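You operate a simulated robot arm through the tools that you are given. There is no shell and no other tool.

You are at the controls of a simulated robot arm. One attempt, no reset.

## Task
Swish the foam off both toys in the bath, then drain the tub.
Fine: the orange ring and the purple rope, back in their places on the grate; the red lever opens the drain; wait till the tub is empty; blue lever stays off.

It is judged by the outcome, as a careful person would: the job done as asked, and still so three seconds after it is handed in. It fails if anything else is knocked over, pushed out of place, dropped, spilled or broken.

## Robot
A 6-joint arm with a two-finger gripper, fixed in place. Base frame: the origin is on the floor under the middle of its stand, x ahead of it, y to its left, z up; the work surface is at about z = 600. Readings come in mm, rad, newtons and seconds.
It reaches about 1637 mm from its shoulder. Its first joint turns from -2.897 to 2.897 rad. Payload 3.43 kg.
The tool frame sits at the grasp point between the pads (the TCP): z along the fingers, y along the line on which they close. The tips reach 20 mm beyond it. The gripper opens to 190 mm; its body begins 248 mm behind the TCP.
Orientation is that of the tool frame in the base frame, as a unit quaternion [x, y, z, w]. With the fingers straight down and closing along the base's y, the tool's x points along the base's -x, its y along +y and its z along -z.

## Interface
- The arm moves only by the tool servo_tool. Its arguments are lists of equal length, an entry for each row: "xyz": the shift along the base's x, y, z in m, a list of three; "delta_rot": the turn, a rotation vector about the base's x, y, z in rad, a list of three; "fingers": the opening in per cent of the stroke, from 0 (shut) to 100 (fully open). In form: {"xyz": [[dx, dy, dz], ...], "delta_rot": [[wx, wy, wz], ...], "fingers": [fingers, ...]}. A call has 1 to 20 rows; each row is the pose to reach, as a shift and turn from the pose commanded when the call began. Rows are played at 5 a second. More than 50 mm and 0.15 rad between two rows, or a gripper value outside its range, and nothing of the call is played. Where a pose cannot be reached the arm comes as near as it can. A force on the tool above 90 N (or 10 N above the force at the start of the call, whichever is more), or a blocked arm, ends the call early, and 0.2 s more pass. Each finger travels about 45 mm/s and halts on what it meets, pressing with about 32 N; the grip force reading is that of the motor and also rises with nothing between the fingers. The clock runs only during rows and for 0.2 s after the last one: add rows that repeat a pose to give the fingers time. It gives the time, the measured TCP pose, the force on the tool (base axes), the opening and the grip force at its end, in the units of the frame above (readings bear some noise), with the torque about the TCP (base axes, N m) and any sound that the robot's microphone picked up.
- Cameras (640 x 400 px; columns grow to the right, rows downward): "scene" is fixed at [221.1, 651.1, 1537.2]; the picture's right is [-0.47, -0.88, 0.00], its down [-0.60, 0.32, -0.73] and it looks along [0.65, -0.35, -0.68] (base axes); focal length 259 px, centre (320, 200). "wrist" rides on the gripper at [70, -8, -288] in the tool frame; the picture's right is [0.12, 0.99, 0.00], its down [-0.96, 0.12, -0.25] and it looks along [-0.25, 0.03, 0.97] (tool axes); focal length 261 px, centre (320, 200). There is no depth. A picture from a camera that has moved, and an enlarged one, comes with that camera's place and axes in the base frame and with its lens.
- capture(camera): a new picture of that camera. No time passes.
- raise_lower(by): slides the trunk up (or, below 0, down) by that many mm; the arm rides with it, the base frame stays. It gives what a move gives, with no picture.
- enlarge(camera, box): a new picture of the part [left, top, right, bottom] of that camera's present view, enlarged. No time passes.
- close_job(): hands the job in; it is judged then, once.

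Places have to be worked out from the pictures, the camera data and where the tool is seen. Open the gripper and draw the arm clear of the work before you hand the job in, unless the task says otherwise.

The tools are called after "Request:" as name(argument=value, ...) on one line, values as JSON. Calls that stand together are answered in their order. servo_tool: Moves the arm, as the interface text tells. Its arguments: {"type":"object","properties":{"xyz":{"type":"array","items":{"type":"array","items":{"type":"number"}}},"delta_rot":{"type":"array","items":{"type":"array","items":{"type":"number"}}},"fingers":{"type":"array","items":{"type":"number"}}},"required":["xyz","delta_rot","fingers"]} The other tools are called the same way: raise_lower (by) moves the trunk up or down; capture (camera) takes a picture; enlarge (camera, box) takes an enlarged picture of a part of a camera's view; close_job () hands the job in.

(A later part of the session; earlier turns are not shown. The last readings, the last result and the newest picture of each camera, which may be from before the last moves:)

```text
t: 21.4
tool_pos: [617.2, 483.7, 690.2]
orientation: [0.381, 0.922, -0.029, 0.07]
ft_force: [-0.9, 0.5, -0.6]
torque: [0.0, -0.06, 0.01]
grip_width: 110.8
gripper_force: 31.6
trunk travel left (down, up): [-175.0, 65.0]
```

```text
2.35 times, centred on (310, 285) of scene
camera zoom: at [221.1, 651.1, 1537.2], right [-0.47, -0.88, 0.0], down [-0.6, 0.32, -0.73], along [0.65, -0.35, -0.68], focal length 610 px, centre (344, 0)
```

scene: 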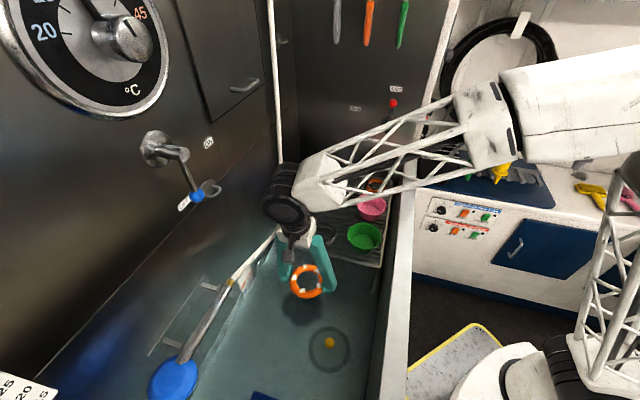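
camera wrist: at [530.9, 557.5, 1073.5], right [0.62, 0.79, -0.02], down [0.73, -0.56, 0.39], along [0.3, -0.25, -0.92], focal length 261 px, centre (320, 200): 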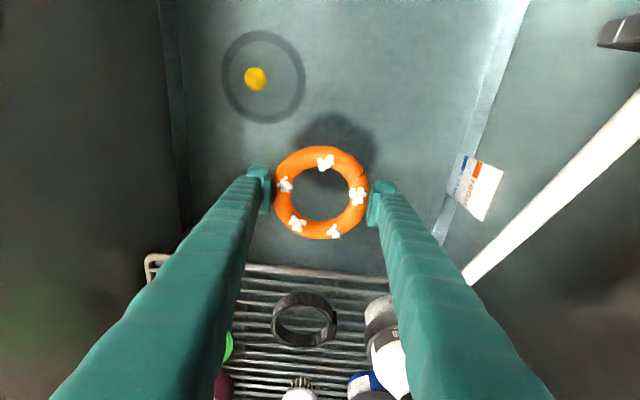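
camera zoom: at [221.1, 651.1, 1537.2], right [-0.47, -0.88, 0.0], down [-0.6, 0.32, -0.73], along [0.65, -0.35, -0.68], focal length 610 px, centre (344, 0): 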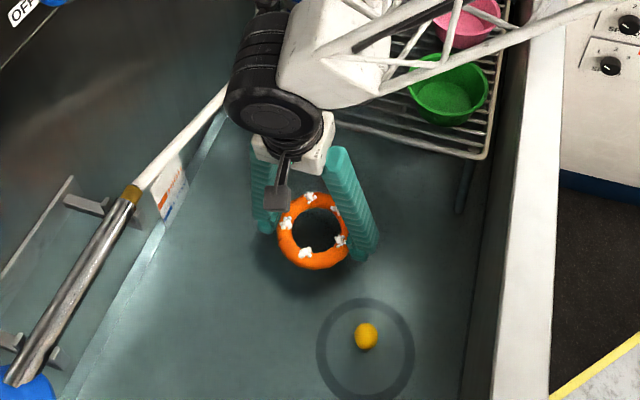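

The yellow ball floats at about z≈668, so the water is around 65 mm deep over the floor at z=600. I'll lower the ring under the surface, with its bottom about 10 mm off the floor.

Request:
servo_tool(xyz=[[0, 0, -0.018], [0, 0, -0.036], [0, 0, -0.053], [0, 0, -0.053]], delta_rot=[[0, 0, 0], [0, 0, 0], [0, 0, 0], [0, 0, 0]], fingers=[50, 50, 50, 50])

Request:
enlarge(camera="wrist", box=[220, 60, 460, 260])

Request:
enlarge(camera="scene", box=[250, 230, 390, 370])

```text
t: 22.4
tool_pos: [616.7, 481.8, 636.7]
orientation: [0.382, 0.921, -0.029, 0.069]
ft_force: [0.7, 0.2, -1.4]
torque: [-0.01, -0.01, -0.03]
grip_width: 110.6
gripper_force: 32.1
trunk travel left (down, up): [-175.0, 65.0]
```

```text
2.00 times, centred on (340, 160) of wrist
camera zoom: at [530.5, 556.4, 909.6], right [0.62, 0.79, -0.02], down [0.73, -0.56, 0.39], along [0.3, -0.25, -0.92], focal length 521 px, centre (280, 280)
```

zoom: 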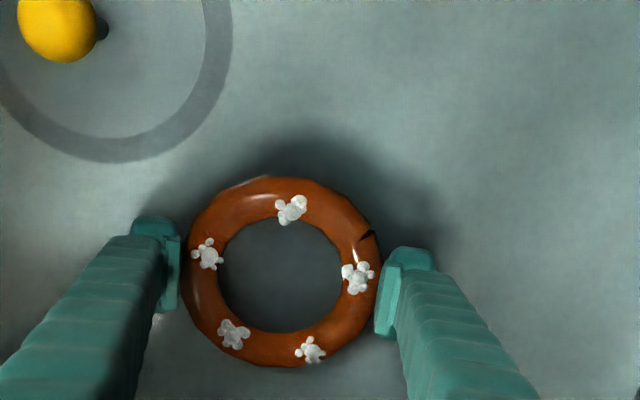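

```text
2.86 times, centred on (320, 300) of scene
camera zoom: at [221.1, 651.1, 1537.2], right [-0.47, -0.88, 0.0], down [-0.6, 0.32, -0.73], along [0.65, -0.35, -0.68], focal length 741 px, centre (320, -86)
```

zoom: 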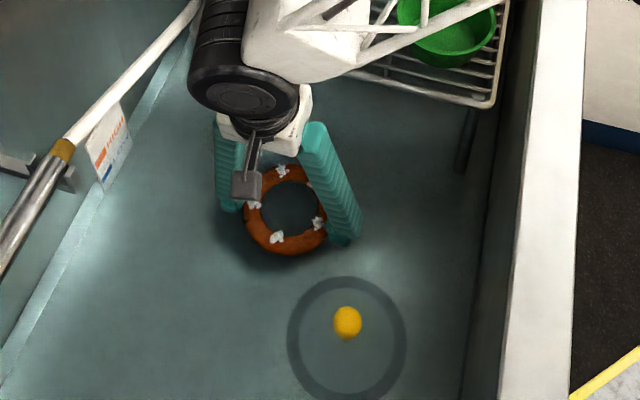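

The ring is under water; it's darker and glossy, and the foam is still on. Now I'll swish it back and forth.

Request:
servo_tool(xyz=[[0.016, 0.016, 0], [0.035, 0.035, 0], [0.016, 0.016, 0], [0, 0, 0], [0.018, 0.018, 0], [0.035, 0.035, 0], [0.012, 0.012, 0], [0.0, 0.0, 0], [0.025, 0.025, 0], [0.035, 0.035, 0], [0.01, 0.01, 0], [0.0, 0.0, 0], [0.025, 0.025, 0], [0.035, 0.035, 0], [0.01, 0.01, 0], [0, 0, 0], [0.02, 0.02, 0], [0.035, 0.035, 0], [0.015, 0.015, 0], [0, 0, 0]], delta_rot=[[0, 0, 0], [0, 0, 0], [0, 0, 0], [0, 0, 0], [0, 0, 0], [0, 0, 0], [0, 0, 0], [0, 0, 0], [0, 0, 0], [0, 0, 0], [0, 0, 0], [0, 0, 0], [0, 0, 0], [0, 0, 0], [0, 0, 0], [0, 0, 0], [0, 0, 0], [0, 0, 0], [0, 0, 0], [0, 0, 0]], fingers=[50, 50, 50, 50, 50, 50, 50, 50, 50, 50, 50, 50, 50, 50, 50, 50, 50, 50, 50, 50])

Request:
enlarge(camera="wrist", box=[220, 60, 460, 260])

Request:
capture(camera="scene")

```text
t: 26.6
tool_pos: [616.4, 481.6, 635.5]
orientation: [0.382, 0.921, -0.029, 0.068]
ft_force: [-0.7, 0.3, -2.2]
torque: [-0.05, 0.01, -0.02]
grip_width: 110.2
gripper_force: 31.8
trunk travel left (down, up): [-175.0, 65.0]
```

```text
2.00 times, centred on (340, 160) of wrist
camera zoom: at [531.3, 555.8, 908.2], right [0.62, 0.79, -0.02], down [0.73, -0.56, 0.39], along [0.29, -0.25, -0.92], focal length 521 px, centre (280, 280)
```

zoom: 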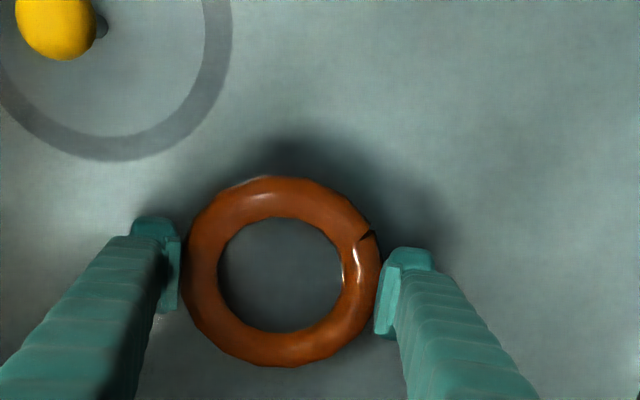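

```text
taken
```

scene: 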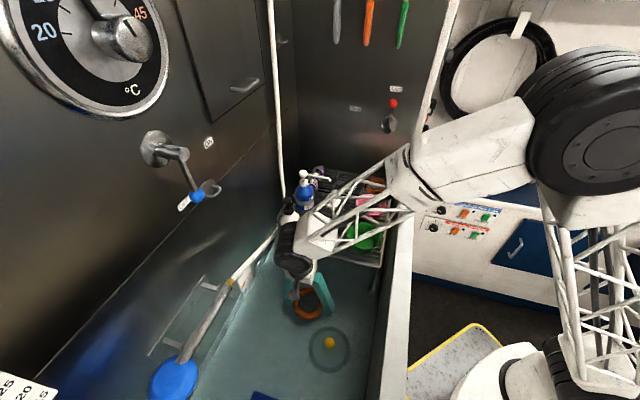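

All five foam patches are off the ring. I'll lift it straight up out of the water and rotate back to the grasp heading.

Request:
servo_tool(xyz=[[0, 0, 0.03], [0, 0, 0.07], [0, 0, 0.115], [0, 0, 0.16], [0, 0, 0.205], [0, 0, 0.25], [0, 0, 0.295], [0, 0, 0.34], [0, 0, 0.38], [0, 0, 0.403], [0, 0, 0.403]], delta_rot=[[0, 0, 0], [0, 0, 0], [0, 0, 0], [0, 0, 0], [0, 0, 0], [0, 0, -0.13], [0, 0, -0.26], [0, 0, -0.4], [0, 0, -0.53], [0, 0, -0.663], [0, 0, -0.663]], fingers=[50, 50, 50, 50, 50, 50, 50, 50, 50, 50, 50])

Request:
capture(camera="wrist")

Request:
capture(camera="scene")

```text
t: 29.0
tool_pos: [615.5, 481.5, 1040.6]
orientation: [0.661, 0.747, -0.05, 0.056]
ft_force: [1.2, 0.1, -0.8]
torque: [-0.03, 0.0, 0.02]
grip_width: 109.9
gripper_force: 32.0
trunk travel left (down, up): [-175.0, 65.0]
```

```text
taken
camera wrist: at [593.0, 593.7, 1313.8], right [0.97, 0.24, -0.02], down [0.23, -0.89, 0.39], along [0.08, -0.38, -0.92], focal length 261 px, centre (320, 200)
```

wrist: 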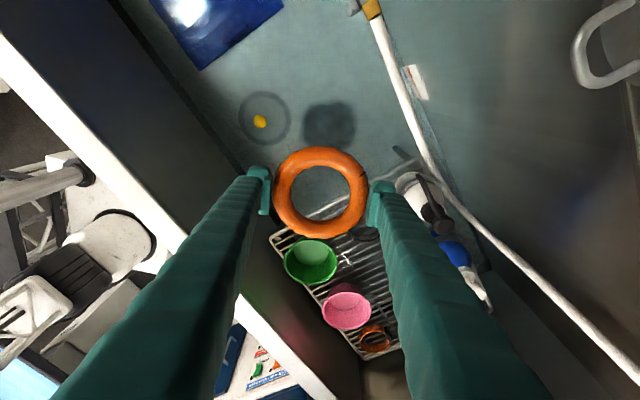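

```text
taken
```

scene: 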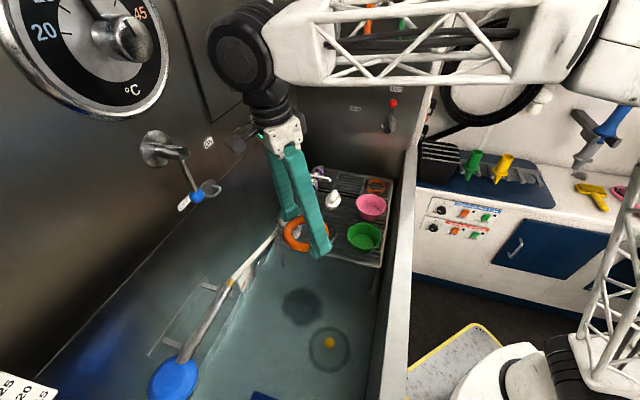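

The ring is clean. I'll carry it back along the same path to 30 mm above its original spot.

Request:
servo_tool(xyz=[[0.027, -0.0247, 0], [0.057, -0.0547, 0], [0.089, -0.0867, 0], [0.121, -0.1187, 0], [0.153, -0.1507, 0], [0.185, -0.1827, 0], [0.217, -0.2147, 0], [0.248, -0.2457, -0.016], [0.277, -0.2747, -0.038], [0.304, -0.3017, -0.066], [0.327, -0.3247, -0.099], [0.347, -0.3447, -0.139], [0.357, -0.3547, -0.184], [0.357, -0.3547, -0.184], [0.357, -0.3547, -0.184]], delta_rot=[[0, 0, 0], [0, 0, 0], [0, 0, 0], [0, 0, 0], [0, 0, 0], [0, 0, 0], [0, 0, 0], [0, 0, 0], [0, 0, 0], [0, 0, 0], [0, 0, 0], [0, 0, 0], [0, 0, 0], [0, 0, 0], [0, 0, 0]], fingers=[50, 50, 50, 50, 50, 50, 50, 50, 50, 50, 50, 50, 50, 50, 50])

Request:
enlarge(camera="wrist", box=[210, 110, 430, 270])

Request:
enlarge(camera="scene", box=[310, 140, 400, 210])

```text
t: 32.2
tool_pos: [971.9, 127.1, 854.0]
orientation: [0.66, 0.747, -0.05, 0.056]
ft_force: [-0.3, -0.2, -1.6]
torque: [0.02, 0.03, -0.01]
grip_width: 109.4
gripper_force: 31.9
trunk travel left (down, up): [-175.0, 65.0]
```

```text
2.50 times, centred on (320, 190) of wrist
camera zoom: at [950.1, 238.5, 1127.4], right [0.97, 0.24, -0.02], down [0.23, -0.89, 0.39], along [0.08, -0.38, -0.92], focal length 652 px, centre (320, 225)
```

zoom: 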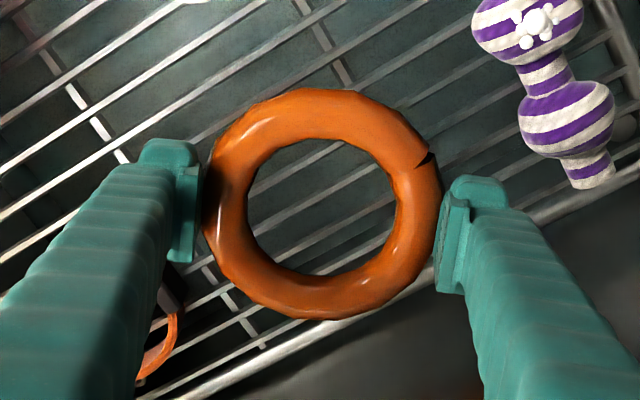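

```text
5.71 times, centred on (355, 175) of scene
camera zoom: at [221.1, 651.1, 1537.2], right [-0.47, -0.88, 0.0], down [-0.6, 0.32, -0.73], along [0.65, -0.35, -0.68], focal length 1482 px, centre (120, 343)
```

zoom: 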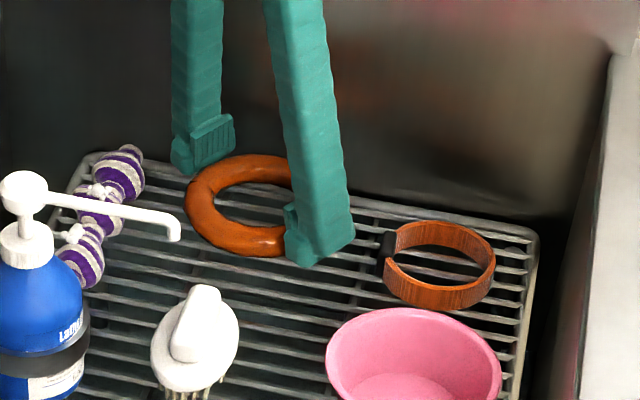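

The ring is back above its place and has slipped a few mm down the pads. I'll lower gradually and look for contact.

Request:
servo_tool(xyz=[[0, 0, -0.008], [0, 0, -0.016], [0, 0, -0.022], [0, 0, -0.025], [0, 0, -0.025]], delta_rot=[[0, 0, 0], [0, 0, 0], [0, 0, 0], [0, 0, 0], [0, 0, 0]], fingers=[50, 50, 50, 50, 50])

Request:
enlarge(camera="scene", box=[310, 140, 400, 210])

```text
t: 33.4
tool_pos: [973.1, 127.2, 829.8]
orientation: [0.661, 0.747, -0.049, 0.056]
ft_force: [-0.1, 0.4, -1.2]
torque: [-0.01, -0.01, 0.02]
grip_width: 108.8
gripper_force: 31.9
trunk travel left (down, up): [-175.0, 65.0]
```

```text
5.71 times, centred on (355, 175) of scene
camera zoom: at [221.1, 651.1, 1537.2], right [-0.47, -0.88, 0.0], down [-0.6, 0.32, -0.73], along [0.65, -0.35, -0.68], focal length 1482 px, centre (120, 343)
```

zoom: 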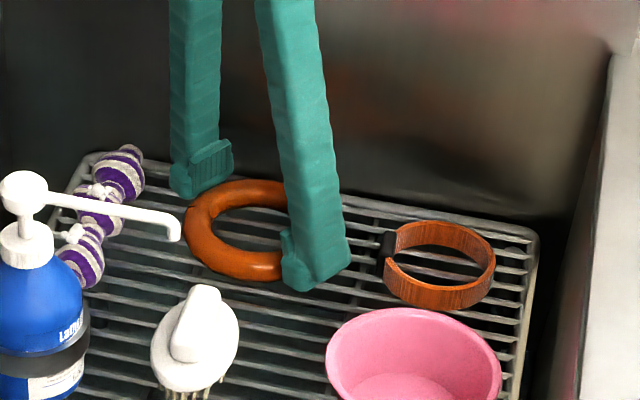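

It's almost touching. I'll lower 3 mm more in fine steps and check the force.

Request:
servo_tool(xyz=[[0, 0, -0.001], [0, 0, -0.002], [0, 0, -0.003], [0, 0, -0.003]], delta_rot=[[0, 0, 0], [0, 0, 0], [0, 0, 0], [0, 0, 0]], fingers=[50, 50, 50, 50])

```text
t: 34.4
tool_pos: [972.7, 127.6, 829.3]
orientation: [0.66, 0.747, -0.049, 0.056]
ft_force: [-7.1, 1.8, 21.2]
torque: [0.29, -0.77, 0.13]
grip_width: 108.7
gripper_force: 32.2
trunk travel left (down, up): [-175.0, 65.0]
```

Contact is clear at 21 N upward. I'll ease up 1.5 mm to unload it, then open gently to release the ring.

Request:
servo_tool(xyz=[[0, 0, 0.0015], [0, 0, 0.0015], [0, 0, 0.0015], [0, 0, 0.0015], [0, 0, 0.0015]], delta_rot=[[0, 0, 0], [0, 0, 0], [0, 0, 0], [0, 0, 0], [0, 0, 0]], fingers=[50, 59, 62, 66, 67])

Request:
enlarge(camera="wrist", box=[210, 110, 430, 270])

Request:
enlarge(camera="scene", box=[310, 140, 400, 210])

```text
t: 35.6
tool_pos: [972.7, 126.3, 828.3]
orientation: [0.66, 0.747, -0.05, 0.056]
ft_force: [0.2, -0.9, 0.4]
torque: [0.02, -0.02, 0.0]
grip_width: 127.5
gripper_force: 0.0
trunk travel left (down, up): [-175.0, 65.0]
```

```text
2.50 times, centred on (320, 190) of wrist
camera zoom: at [950.7, 238.3, 1102.0], right [0.97, 0.24, -0.02], down [0.23, -0.89, 0.39], along [0.08, -0.38, -0.92], focal length 652 px, centre (320, 225)
```

zoom: 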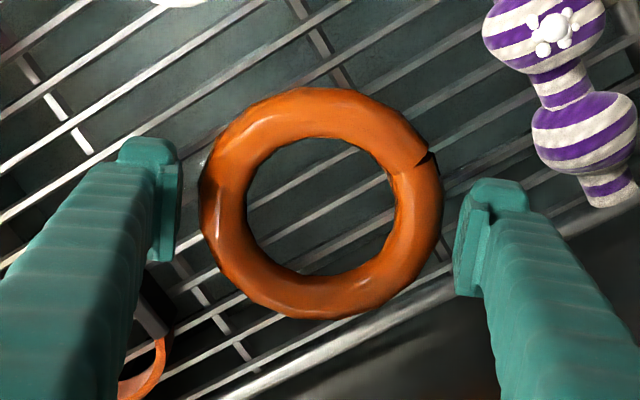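

```text
5.71 times, centred on (355, 175) of scene
camera zoom: at [221.1, 651.1, 1537.2], right [-0.47, -0.88, 0.0], down [-0.6, 0.32, -0.73], along [0.65, -0.35, -0.68], focal length 1482 px, centre (120, 343)
```

zoom: 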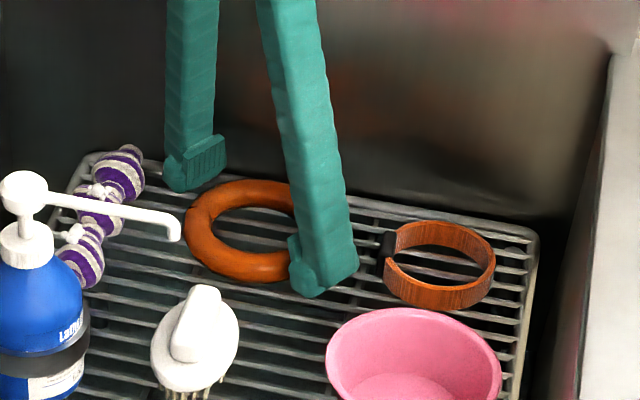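

The ring is back in place and clean. I'll lift away and turn so the fingers close across the rope, narrowing the opening as I go.

Request:
servo_tool(xyz=[[0, 0, 0.02], [0, 0, 0.05], [0, 0, 0.09], [0, 0, 0.13], [0, 0, 0.165], [0, 0, 0.165], [0, 0, 0.165], [0, 0, 0.165], [0, 0, 0.165], [0.01, 0.03, 0.165], [0.025, 0.065, 0.165], [0.04, 0.1, 0.165], [0.047, 0.1226, 0.165], [0.047, 0.1226, 0.165]], delta_rot=[[0, 0, 0], [0, 0, 0], [0, 0, 0], [0, 0, 0], [0, 0, 0.13], [0, 0, 0.26], [0, 0, 0.4], [0, 0, 0.53], [0, 0, 0.663], [0, 0, 0.663], [0, 0, 0.663], [0, 0, 0.663], [0, 0, 0.663], [0, 0, 0.663]], fingers=[67, 67, 67, 67, 50, 40, 30, 30, 30, 30, 30, 30, 30, 30])

Request:
capture(camera="wrist")

Request:
capture(camera="scene")

```text
t: 38.6
tool_pos: [1021.8, 249.2, 992.4]
orientation: [0.381, 0.922, -0.028, 0.069]
ft_force: [1.3, 0.2, -1.0]
torque: [0.01, 0.0, 0.02]
grip_width: 56.7
gripper_force: 0.1
trunk travel left (down, up): [-175.0, 65.0]
```

```text
taken
camera wrist: at [935.6, 324.2, 1266.3], right [0.62, 0.79, -0.02], down [0.73, -0.56, 0.39], along [0.29, -0.25, -0.92], focal length 261 px, centre (320, 200)
```

wrist: 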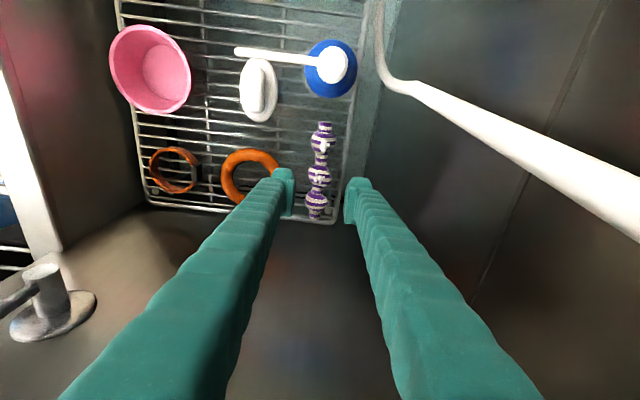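

```text
taken
```

scene: 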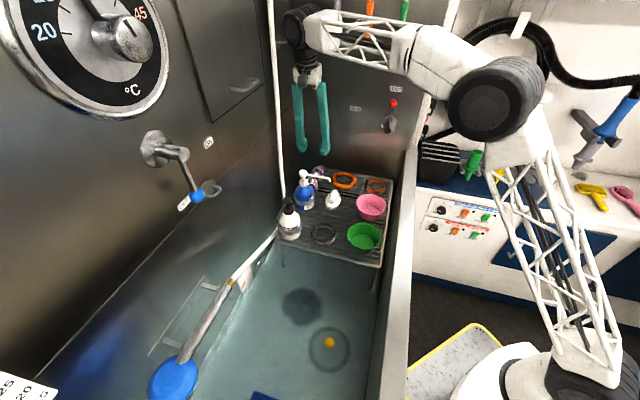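

The hose runs at about a≈992, and the wrist joint is near it. I'll zoom in to check that gap before going on.

Request:
enlarge(camera="scene", box=[250, 0, 360, 90])

Request:
enlarge(camera="wrist", box=[270, 100, 420, 230])

Request:
enlarge(camera="scene", box=[280, 150, 380, 215])

```text
4.44 times, centred on (305, 45) of scene
camera zoom: at [221.1, 651.1, 1537.2], right [-0.47, -0.88, 0.0], down [-0.6, 0.32, -0.73], along [0.65, -0.35, -0.68], focal length 1153 px, centre (387, 889)
```

zoom: 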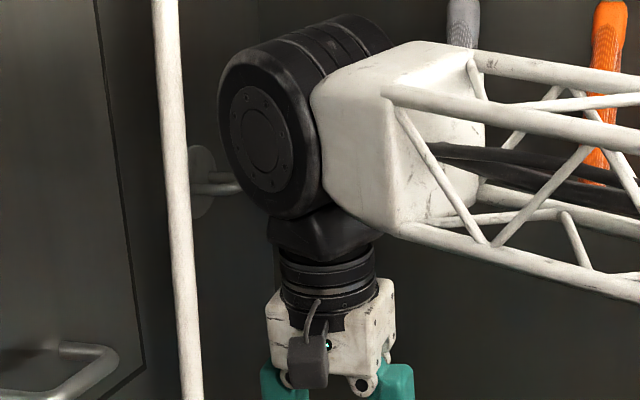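

```text
3.08 times, centred on (345, 165) of wrist
camera zoom: at [935.6, 324.2, 1266.3], right [0.62, 0.79, -0.02], down [0.73, -0.56, 0.39], along [0.29, -0.25, -0.92], focal length 802 px, centre (243, 308)
```

zoom: 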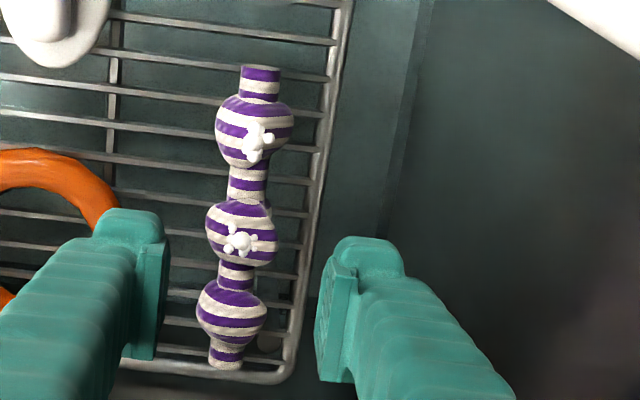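

```text
6.15 times, centred on (330, 182) of scene
camera zoom: at [221.1, 651.1, 1537.2], right [-0.47, -0.88, 0.0], down [-0.6, 0.32, -0.73], along [0.65, -0.35, -0.68], focal length 1596 px, centre (258, 308)
```

zoom: 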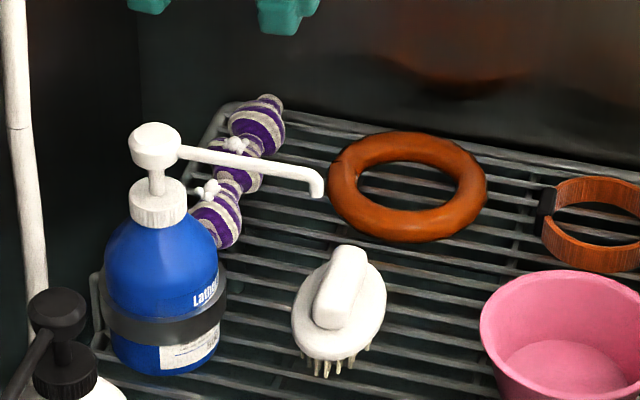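

The ring is within 1–2 mm of its original place. The TCP is directly above the rope's neck between two knots, which is a good two-knot grip. I'll remove the tilt to gain clearance from the hose, then descend toward the rope.

Request:
servo_tool(xyz=[[0, 0, 0], [0, 0, 0], [0, 0, 0], [0, 0, -0.04], [0, 0, -0.08], [0, 0, -0.11], [0, 0, -0.11]], delta_rot=[[0.053, 0.053, 0], [0.106, 0.106, 0], [0.106, 0.106, 0], [0.106, 0.106, 0], [0.106, 0.106, 0], [0.106, 0.106, 0], [0.106, 0.106, 0]], fingers=[30, 30, 30, 30, 30, 30, 30])

Request:
enlarge(camera="wrist", box=[240, 90, 420, 250])

Request:
enlarge(camera="scene", box=[260, 90, 380, 210])

Request:
enlarge(camera="scene", box=[250, 0, 360, 110])

```text
t: 40.2
tool_pos: [1020.8, 248.5, 882.3]
orientation: [0.382, 0.924, 0.0, 0.0]
ft_force: [-0.4, 0.0, 0.6]
torque: [0.04, 0.0, 0.0]
grip_width: 57.2
gripper_force: 0.1
trunk travel left (down, up): [-175.0, 65.0]
```

```text
2.50 times, centred on (330, 170) of wrist
camera zoom: at [964.2, 292.7, 1169.3], right [0.62, 0.79, 0.0], down [0.76, -0.6, 0.25], along [0.2, -0.15, -0.97], focal length 652 px, centre (295, 275)
```

zoom: 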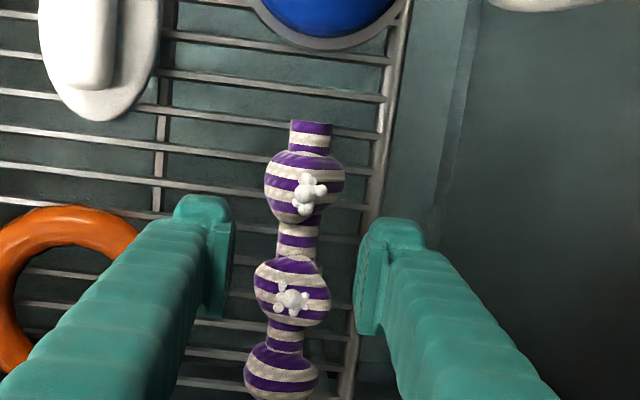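

```text
3.33 times, centred on (320, 150) of scene
camera zoom: at [221.1, 651.1, 1537.2], right [-0.47, -0.88, 0.0], down [-0.6, 0.32, -0.73], along [0.65, -0.35, -0.68], focal length 865 px, centre (320, 367)
```

zoom: 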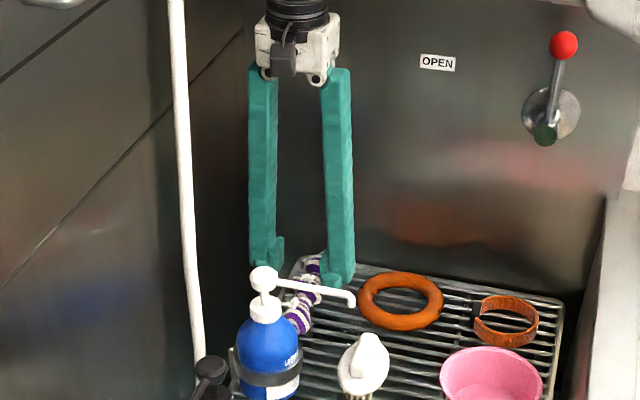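

```text
3.64 times, centred on (305, 55) of scene
camera zoom: at [221.1, 651.1, 1537.2], right [-0.47, -0.88, 0.0], down [-0.6, 0.32, -0.73], along [0.65, -0.35, -0.68], focal length 943 px, centre (374, 727)
```

zoom: 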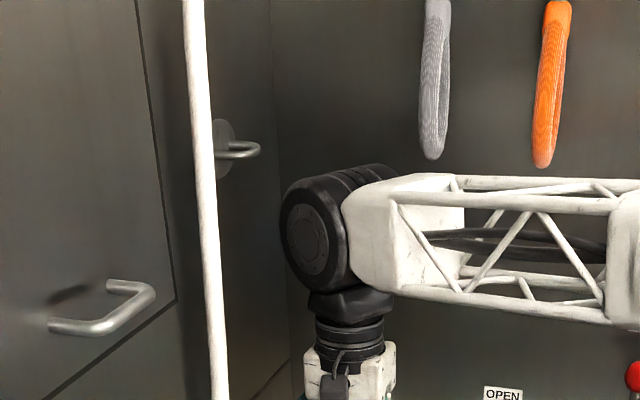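

Everything is clear and the rope's neck is centred between the pads. I'll descend to TCP z≈828.

Request:
servo_tool(xyz=[[0.0005, 0.0005, -0.018], [0.0005, 0.0005, -0.034], [0.0005, 0.0005, -0.046], [0.0005, 0.0005, -0.054], [0.0005, 0.0005, -0.054]], delta_rot=[[0, 0, 0], [0, 0, 0], [0, 0, 0], [0, 0, 0], [0, 0, 0]], fingers=[30, 30, 30, 30, 30])

Request:
enlarge(camera="wrist", box=[240, 90, 420, 250])

Request:
enlarge(camera="scene", box=[280, 140, 370, 210])

```text
t: 41.4
tool_pos: [1019.7, 249.5, 828.9]
orientation: [0.383, 0.924, 0.0, 0.0]
ft_force: [-0.2, -0.8, 0.3]
torque: [-0.02, -0.02, 0.02]
grip_width: 57.3
gripper_force: 0.0
trunk travel left (down, up): [-175.0, 65.0]
```

```text
2.50 times, centred on (330, 170) of wrist
camera zoom: at [964.1, 293.9, 1115.9], right [0.62, 0.79, 0.0], down [0.76, -0.6, 0.25], along [0.2, -0.15, -0.97], focal length 652 px, centre (295, 275)
```

zoom: 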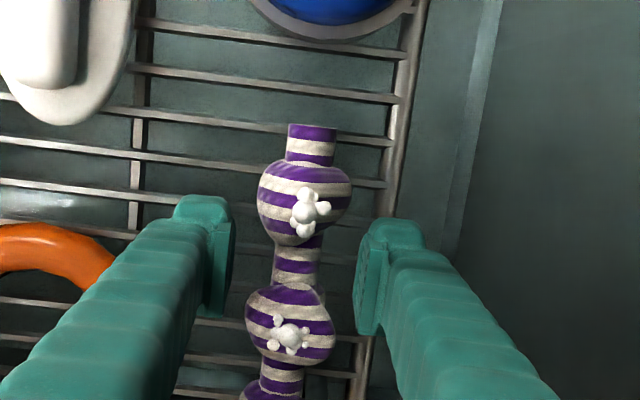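

```text
5.71 times, centred on (325, 175) of scene
camera zoom: at [221.1, 651.1, 1537.2], right [-0.47, -0.88, 0.0], down [-0.6, 0.32, -0.73], along [0.65, -0.35, -0.68], focal length 1482 px, centre (291, 343)
```

zoom: 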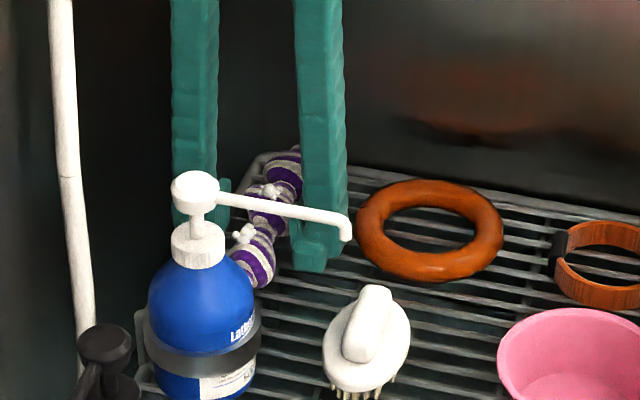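

The neck is between the pads with no contact force. I'll close on the rope.

Request:
servo_tool(xyz=[[0, 0, -0.002], [0, 0, -0.002], [0, 0, -0.002], [0, 0, -0.002], [0, 0, -0.002]], delta_rot=[[0, 0, 0], [0, 0, 0], [0, 0, 0], [0, 0, 0], [0, 0, 0]], fingers=[26, 20, 8, 8, 8])

Request:
enlarge(camera="wrist", box=[240, 90, 420, 250])

Request:
enlarge(camera="scene", box=[280, 140, 370, 210])

```text
t: 42.6
tool_pos: [1019.8, 249.0, 826.4]
orientation: [0.383, 0.924, 0.0, 0.0]
ft_force: [-0.1, -0.3, 0.2]
torque: [-0.05, -0.02, 0.01]
grip_width: 34.4
gripper_force: 31.9
trunk travel left (down, up): [-175.0, 65.0]
```

```text
2.50 times, centred on (330, 170) of wrist
camera zoom: at [964.3, 293.9, 1114.2], right [0.62, 0.79, 0.0], down [0.76, -0.6, 0.25], along [0.2, -0.15, -0.97], focal length 652 px, centre (295, 275)
```

zoom: 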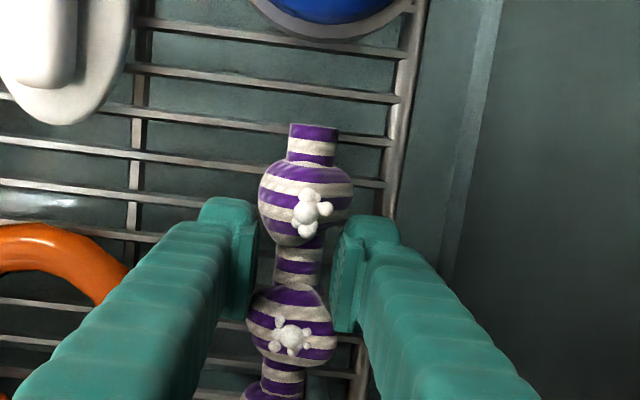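

```text
5.71 times, centred on (325, 175) of scene
camera zoom: at [221.1, 651.1, 1537.2], right [-0.47, -0.88, 0.0], down [-0.6, 0.32, -0.73], along [0.65, -0.35, -0.68], focal length 1482 px, centre (291, 343)
```

zoom: 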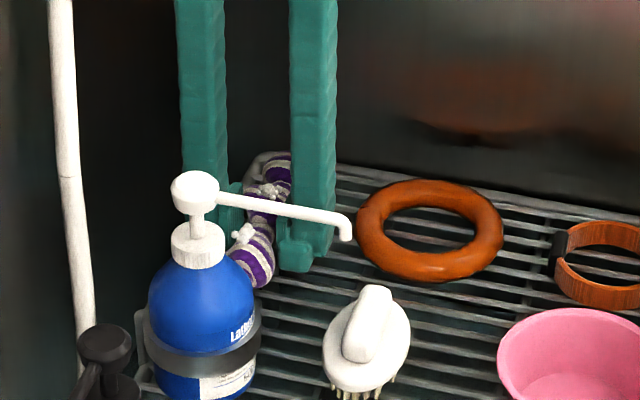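

Gripped at 34 mm on the knot flanks. I'll lift 30 mm and check.

Request:
servo_tool(xyz=[[0, 0, 0.008], [0, 0, 0.018], [0, 0, 0.03], [0, 0, 0.03]], delta_rot=[[0, 0, 0], [0, 0, 0], [0, 0, 0], [0, 0, 0]], fingers=[8, 8, 8, 8])

Request:
enlarge(camera="wrist", box=[240, 90, 420, 250])

Request:
enlarge(camera="scene", box=[280, 140, 370, 210])

```text
t: 43.6
tool_pos: [1020.2, 249.5, 857.2]
orientation: [0.382, 0.924, 0.0, 0.0]
ft_force: [-0.1, -0.2, -1.3]
torque: [0.02, 0.0, 0.02]
grip_width: 34.1
gripper_force: 31.5
trunk travel left (down, up): [-175.0, 65.0]
```

```text
2.50 times, centred on (330, 170) of wrist
camera zoom: at [964.7, 293.6, 1144.3], right [0.62, 0.79, 0.0], down [0.76, -0.6, 0.25], along [0.2, -0.15, -0.97], focal length 652 px, centre (295, 275)
```

zoom: 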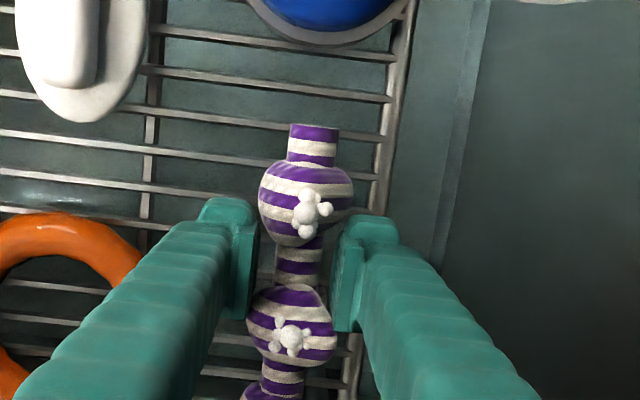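

```text
5.71 times, centred on (325, 175) of scene
camera zoom: at [221.1, 651.1, 1537.2], right [-0.47, -0.88, 0.0], down [-0.6, 0.32, -0.73], along [0.65, -0.35, -0.68], focal length 1482 px, centre (291, 343)
```

zoom: 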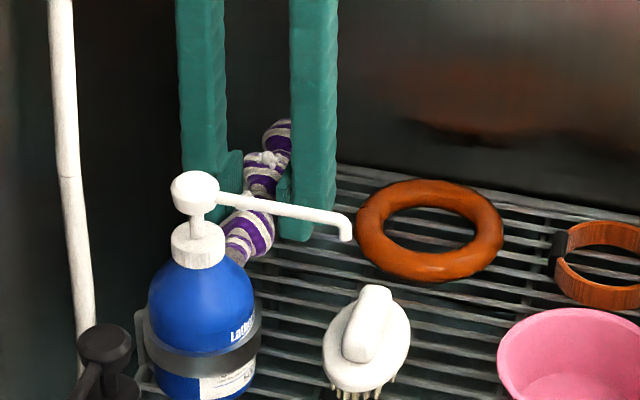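

The rope came up level in the grip. I'll raise it clear, step away from the hose side, and carry it back over the open water.

Request:
servo_tool(xyz=[[0, 0, 0.045], [0, 0, 0.09], [0, 0, 0.135], [-0.012, -0.012, 0.17], [-0.036, -0.036, 0.183], [-0.066, -0.066, 0.183], [-0.0964, -0.0564, 0.183], [-0.1284, -0.0244, 0.183], [-0.1604, 0.0076, 0.183], [-0.1924, 0.0396, 0.183], [-0.2244, 0.0716, 0.183], [-0.2564, 0.1036, 0.183], [-0.2884, 0.1356, 0.183], [-0.3204, 0.1676, 0.183], [-0.3524, 0.1996, 0.183], [-0.3844, 0.2316, 0.183], [-0.4104, 0.2576, 0.183], [-0.4271, 0.2743, 0.183], [-0.4271, 0.2743, 0.183]], delta_rot=[[0, 0, 0], [0, 0, 0], [0, 0, 0], [0, 0, 0], [0, 0, 0], [0, 0, 0], [0, 0, 0], [0, 0, 0], [0, 0, 0], [0, 0, 0], [0, 0, 0], [0, 0, 0], [0, 0, 0], [0, 0, 0], [0, 0, 0], [0, 0, 0], [0, 0, 0], [0, 0, 0], [0, 0, 0]], fingers=[8, 8, 8, 8, 8, 8, 8, 8, 8, 8, 8, 8, 8, 8, 8, 8, 8, 8, 8])

Request:
capture(camera="scene")

Request:
capture(camera="wrist")

```text
t: 47.6
tool_pos: [593.4, 524.1, 1043.6]
orientation: [0.383, 0.924, 0.0, 0.0]
ft_force: [0.9, 0.9, -1.3]
torque: [0.0, 0.0, 0.01]
grip_width: 33.4
gripper_force: 32.2
trunk travel left (down, up): [-175.0, 65.0]
```

```text
taken
```

scene: 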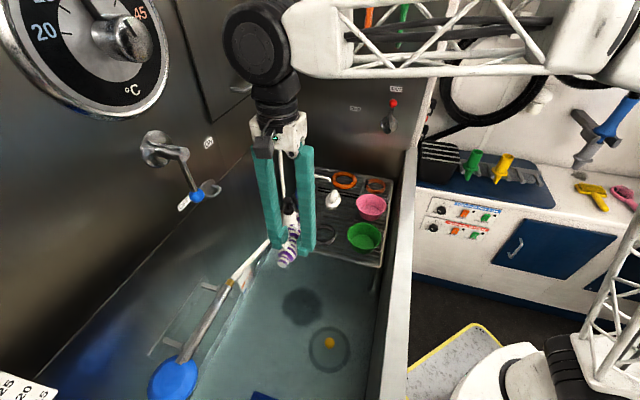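

```text
taken
camera wrist: at [538.1, 569.2, 1330.7], right [0.62, 0.79, 0.0], down [0.76, -0.6, 0.25], along [0.2, -0.15, -0.97], focal length 261 px, centre (320, 200)
```

wrist: 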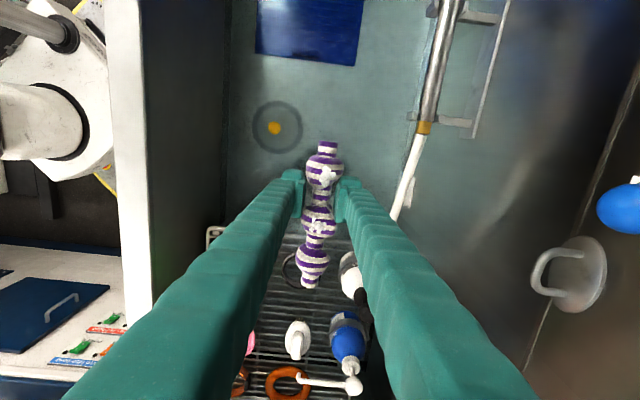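

Over open water now. I'll descend toward the surface.

Request:
servo_tool(xyz=[[0, 0, -0.045], [0, 0, -0.09], [0, 0, -0.135], [0, 0, -0.18], [0, 0, -0.225], [0, 0, -0.27], [0, 0, -0.315], [0, 0, -0.345], [0, 0, -0.345]], delta_rot=[[0, 0, 0], [0, 0, 0], [0, 0, 0], [0, 0, 0], [0, 0, 0], [0, 0, 0], [0, 0, 0], [0, 0, 0], [0, 0, 0]], fingers=[8, 8, 8, 8, 8, 8, 8, 8, 8])

Request:
capture(camera="wrist")

Request:
capture(camera="scene")

```text
t: 49.6
tool_pos: [594.4, 525.1, 694.5]
orientation: [0.383, 0.924, 0.0, 0.0]
ft_force: [0.0, -0.8, -1.3]
torque: [0.03, 0.0, -0.01]
grip_width: 33.1
gripper_force: 31.7
trunk travel left (down, up): [-175.0, 65.0]
```

```text
taken
camera wrist: at [538.5, 570.2, 981.9], right [0.62, 0.79, 0.0], down [0.76, -0.6, 0.25], along [0.2, -0.15, -0.97], focal length 261 px, centre (320, 200)
```

wrist: 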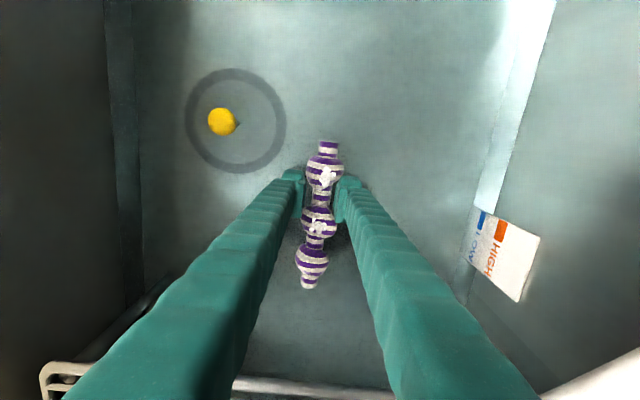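

```text
taken
```

scene: 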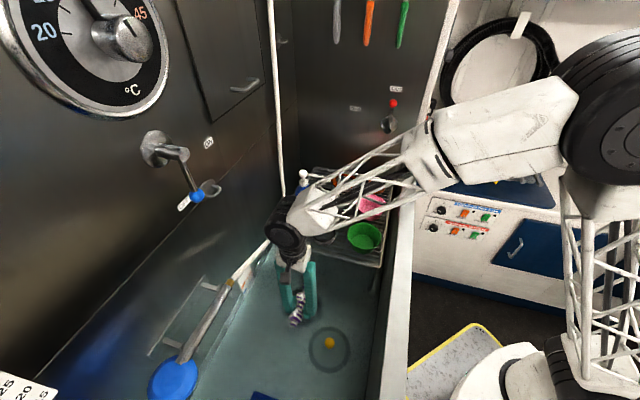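

Clear of everything. I'll dip the rope under the surface now.

Request:
servo_tool(xyz=[[0, 0, -0.02], [0, 0, -0.04], [0, 0, -0.055], [0, 0, -0.062], [0, 0, -0.062]], delta_rot=[[0, 0, 0], [0, 0, 0], [0, 0, 0], [0, 0, 0], [0, 0, 0]], fingers=[8, 8, 8, 8, 8])

Request:
enlarge(camera="wrist", box=[250, 110, 410, 310])

Request:
enlarge(camera="scene", box=[250, 230, 390, 370])

```text
t: 50.8
tool_pos: [592.8, 522.8, 632.9]
orientation: [0.383, 0.924, 0.0, 0.0]
ft_force: [1.3, -0.4, -0.8]
torque: [0.02, -0.02, 0.02]
grip_width: 31.1
gripper_force: 32.0
trunk travel left (down, up): [-175.0, 65.0]
```

```text
2.00 times, centred on (330, 210) of wrist
camera zoom: at [537.1, 569.1, 920.8], right [0.62, 0.79, 0.0], down [0.76, -0.6, 0.25], along [0.2, -0.15, -0.97], focal length 521 px, centre (300, 180)
```

zoom: 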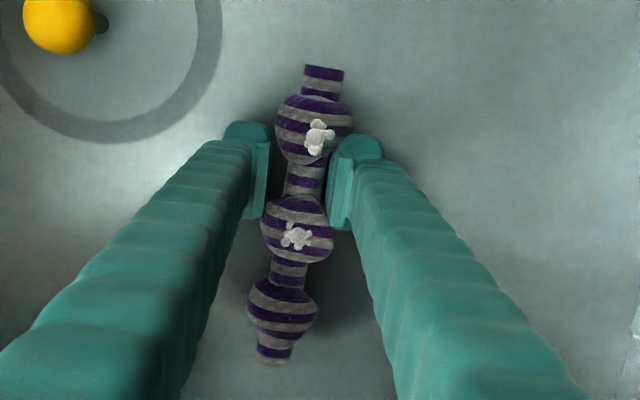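

```text
2.86 times, centred on (320, 300) of scene
camera zoom: at [221.1, 651.1, 1537.2], right [-0.47, -0.88, 0.0], down [-0.6, 0.32, -0.73], along [0.65, -0.35, -0.68], focal length 741 px, centre (320, -86)
```

zoom: 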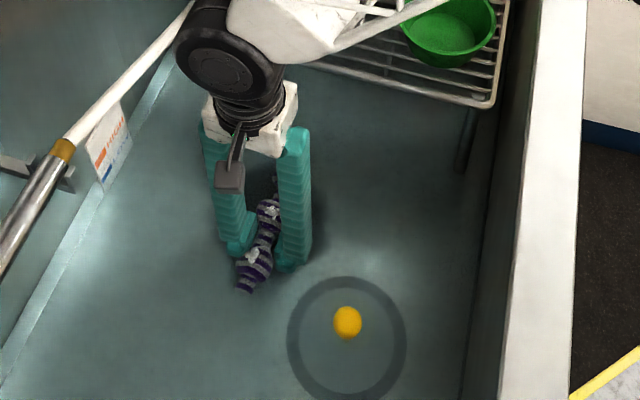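

The rope is wet but the foam is still on. I'll swish it now.

Request:
servo_tool(xyz=[[0.016, 0.016, 0], [0.032, 0.032, 0], [0.012, 0.012, 0], [-0.004, -0.004, 0], [0.016, 0.016, 0], [0.032, 0.032, 0], [0.012, 0.012, 0], [-0.004, -0.004, 0], [0.018, 0.018, 0], [0.032, 0.032, 0], [0.01, 0.01, 0], [-0.004, -0.004, 0], [0.018, 0.018, 0], [0.032, 0.032, 0], [0.01, 0.01, 0], [-0.004, -0.004, 0], [0.018, 0.018, 0], [0.032, 0.032, 0], [0.012, 0.012, 0], [0, 0, 0]], delta_rot=[[0, 0, 0], [0, 0, 0], [0, 0, 0], [0, 0, 0], [0, 0, 0], [0, 0, 0], [0, 0, 0], [0, 0, 0], [0, 0, 0], [0, 0, 0], [0, 0, 0], [0, 0, 0], [0, 0, 0], [0, 0, 0], [0, 0, 0], [0, 0, 0], [0, 0, 0], [0, 0, 0], [0, 0, 0], [0, 0, 0]], fingers=[8, 8, 8, 8, 8, 8, 8, 8, 8, 8, 8, 8, 8, 8, 8, 8, 8, 8, 8, 8])

Request:
enlarge(camera="wrist", box=[250, 110, 410, 310])

Request:
enlarge(camera="scene", box=[250, 230, 390, 370])

```text
t: 55.0
tool_pos: [594.2, 522.7, 633.0]
orientation: [0.383, 0.924, -0.001, 0.0]
ft_force: [0.3, 0.2, -1.1]
torque: [-0.03, 0.04, 0.0]
grip_width: 29.1
gripper_force: 32.3
trunk travel left (down, up): [-175.0, 65.0]
```

```text
2.00 times, centred on (330, 210) of wrist
camera zoom: at [537.6, 568.7, 920.2], right [0.62, 0.79, 0.0], down [0.76, -0.6, 0.25], along [0.2, -0.15, -0.97], focal length 521 px, centre (300, 180)
```

zoom: 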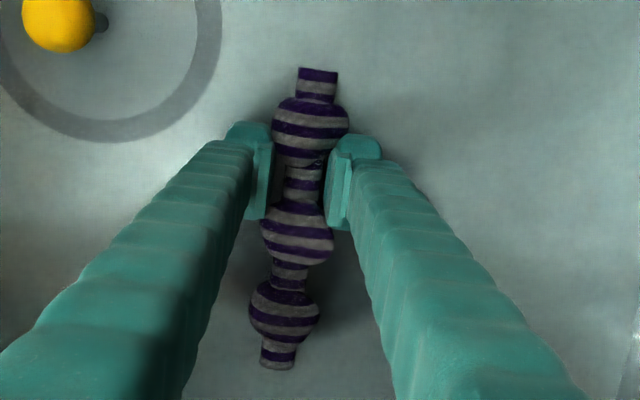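

```text
2.86 times, centred on (320, 300) of scene
camera zoom: at [221.1, 651.1, 1537.2], right [-0.47, -0.88, 0.0], down [-0.6, 0.32, -0.73], along [0.65, -0.35, -0.68], focal length 741 px, centre (320, -86)
```

zoom: 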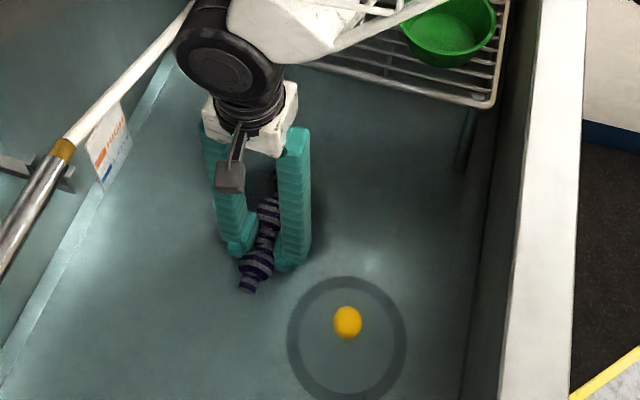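

The foam is gone from the rope as well. I'll lift it straight out of the water.

Request:
servo_tool(xyz=[[0, 0, 0.03], [0, 0, 0.07], [0, 0, 0.115], [0, 0, 0.16], [0, 0, 0.205], [0, 0, 0.25], [0, 0, 0.295], [0, 0, 0.34], [0, 0, 0.385], [0, 0, 0.407], [0, 0, 0.407]], delta_rot=[[0, 0, 0], [0, 0, 0], [0, 0, 0], [0, 0, 0], [0, 0, 0], [0, 0, 0], [0, 0, 0], [0, 0, 0], [0, 0, 0], [0, 0, 0], [0, 0, 0]], fingers=[8, 8, 8, 8, 8, 8, 8, 8, 8, 8, 8])

Request:
enlarge(camera="wrist", box=[250, 110, 410, 310])

Request:
enlarge(camera="scene", box=[230, 100, 370, 280])

```text
t: 57.4
tool_pos: [594.2, 523.5, 1041.0]
orientation: [0.382, 0.924, -0.001, 0.0]
ft_force: [-0.2, 0.5, -1.4]
torque: [0.03, 0.01, -0.01]
grip_width: 28.1
gripper_force: 31.7
trunk travel left (down, up): [-175.0, 65.0]
```

```text
2.00 times, centred on (330, 210) of wrist
camera zoom: at [538.5, 568.4, 1328.7], right [0.62, 0.79, 0.0], down [0.76, -0.6, 0.25], along [0.2, -0.15, -0.97], focal length 521 px, centre (300, 180)
```

zoom: 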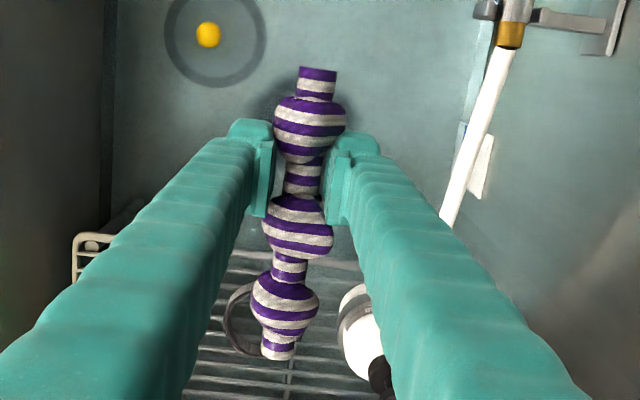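

```text
2.22 times, centred on (300, 190) of scene
camera zoom: at [221.1, 651.1, 1537.2], right [-0.47, -0.88, 0.0], down [-0.6, 0.32, -0.73], along [0.65, -0.35, -0.68], focal length 576 px, centre (364, 222)
```

zoom: 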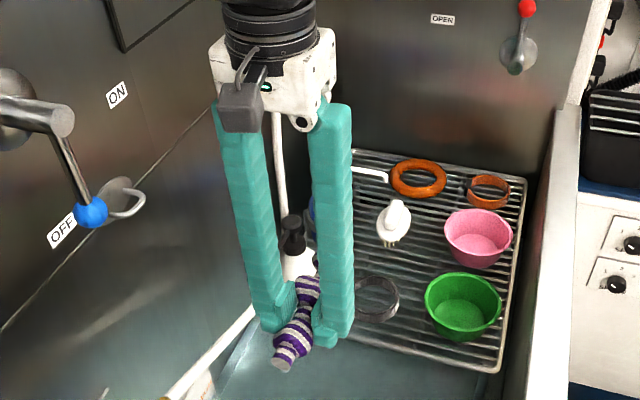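

The rope is clean and hasn't shifted noticeably in the grip. I'll return along the reverse path to 30 mm above its place.

Request:
servo_tool(xyz=[[0.0167, -0.0167, 0], [0.0427, -0.0427, 0], [0.0747, -0.0747, 0], [0.1067, -0.1067, 0], [0.1387, -0.1387, 0], [0.1707, -0.1707, 0], [0.2027, -0.2027, 0], [0.2347, -0.2347, 0], [0.2667, -0.2667, 0], [0.2987, -0.2987, 0], [0.3307, -0.3307, 0], [0.3611, -0.3403, 0], [0.3911, -0.3103, 0], [0.4151, -0.2863, -0.013], [0.4271, -0.2743, -0.048], [0.4271, -0.2743, -0.093], [0.4271, -0.2743, -0.138], [0.4271, -0.2743, -0.183], [0.4271, -0.2743, -0.183]], delta_rot=[[0, 0, 0], [0, 0, 0], [0, 0, 0], [0, 0, 0], [0, 0, 0], [0, 0, 0], [0, 0, 0], [0, 0, 0], [0, 0, 0], [0, 0, 0], [0, 0, 0], [0, 0, 0], [0, 0, 0], [0, 0, 0], [0, 0, 0], [0, 0, 0], [0, 0, 0], [0, 0, 0], [0, 0, 0]], fingers=[8, 8, 8, 8, 8, 8, 8, 8, 8, 8, 8, 8, 8, 8, 8, 8, 8, 8, 8])

Request:
enlarge(camera="wrist", box=[240, 90, 420, 250])

Request:
enlarge(camera="scene", box=[280, 140, 370, 210])

```text
t: 61.4
tool_pos: [1022.9, 248.8, 855.1]
orientation: [0.383, 0.924, 0.0, 0.0]
ft_force: [-0.9, -0.4, -1.0]
torque: [0.03, 0.0, 0.02]
grip_width: 28.0
gripper_force: 31.8
trunk travel left (down, up): [-175.0, 65.0]
```

```text
2.50 times, centred on (330, 170) of wrist
camera zoom: at [966.7, 294.5, 1142.4], right [0.62, 0.79, 0.0], down [0.76, -0.6, 0.25], along [0.2, -0.15, -0.97], focal length 652 px, centre (295, 275)
```

zoom: 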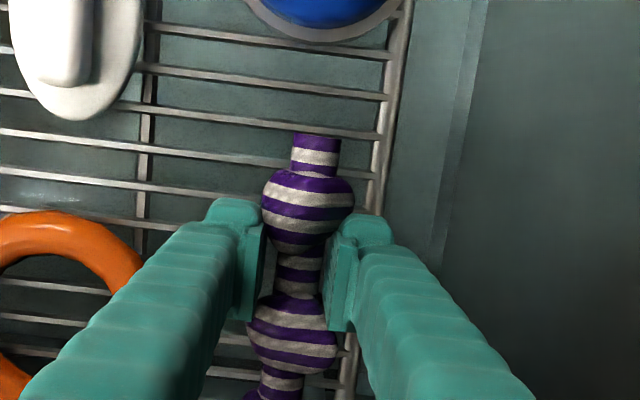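

```text
5.71 times, centred on (325, 175) of scene
camera zoom: at [221.1, 651.1, 1537.2], right [-0.47, -0.88, 0.0], down [-0.6, 0.32, -0.73], along [0.65, -0.35, -0.68], focal length 1482 px, centre (291, 343)
```

zoom: 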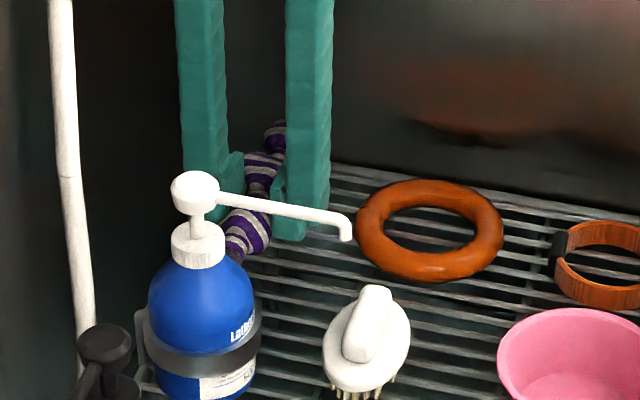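

The rope is roughly 3 mm farther back in the grip than at pick-up. I'll correct for that while lowering gently.

Request:
servo_tool(xyz=[[-0.002, 0.0005, -0.008], [-0.003, 0.001, -0.016], [-0.003, 0.001, -0.021], [-0.003, 0.001, -0.024], [-0.003, 0.001, -0.024]], delta_rot=[[0, 0, 0], [0, 0, 0], [0, 0, 0], [0, 0, 0], [0, 0, 0]], fingers=[8, 8, 8, 8, 8])

Request:
enlarge(camera="scene", box=[280, 140, 370, 210])

```text
t: 62.6
tool_pos: [1018.5, 250.6, 831.7]
orientation: [0.383, 0.924, 0.0, 0.0]
ft_force: [0.2, 0.2, -0.5]
torque: [0.0, 0.01, 0.01]
grip_width: 28.3
gripper_force: 32.2
trunk travel left (down, up): [-175.0, 65.0]
```

```text
5.71 times, centred on (325, 175) of scene
camera zoom: at [221.1, 651.1, 1537.2], right [-0.47, -0.88, 0.0], down [-0.6, 0.32, -0.73], along [0.65, -0.35, -0.68], focal length 1482 px, centre (291, 343)
```

zoom: 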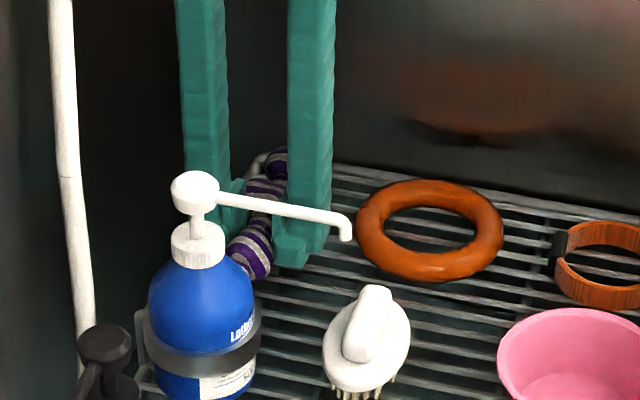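

Not touching yet. I'll lower in 1 mm steps.

Request:
servo_tool(xyz=[[0, 0, -0.001], [0, 0, -0.002], [0, 0, -0.003], [0, 0, -0.003]], delta_rot=[[0, 0, 0], [0, 0, 0], [0, 0, 0], [0, 0, 0]], fingers=[8, 8, 8, 8])

```text
t: 63.6
tool_pos: [1018.4, 251.3, 830.4]
orientation: [0.382, 0.924, 0.0, 0.001]
ft_force: [-0.2, -0.1, -0.3]
torque: [0.01, 0.02, -0.03]
grip_width: 28.0
gripper_force: 32.2
trunk travel left (down, up): [-175.0, 65.0]
```

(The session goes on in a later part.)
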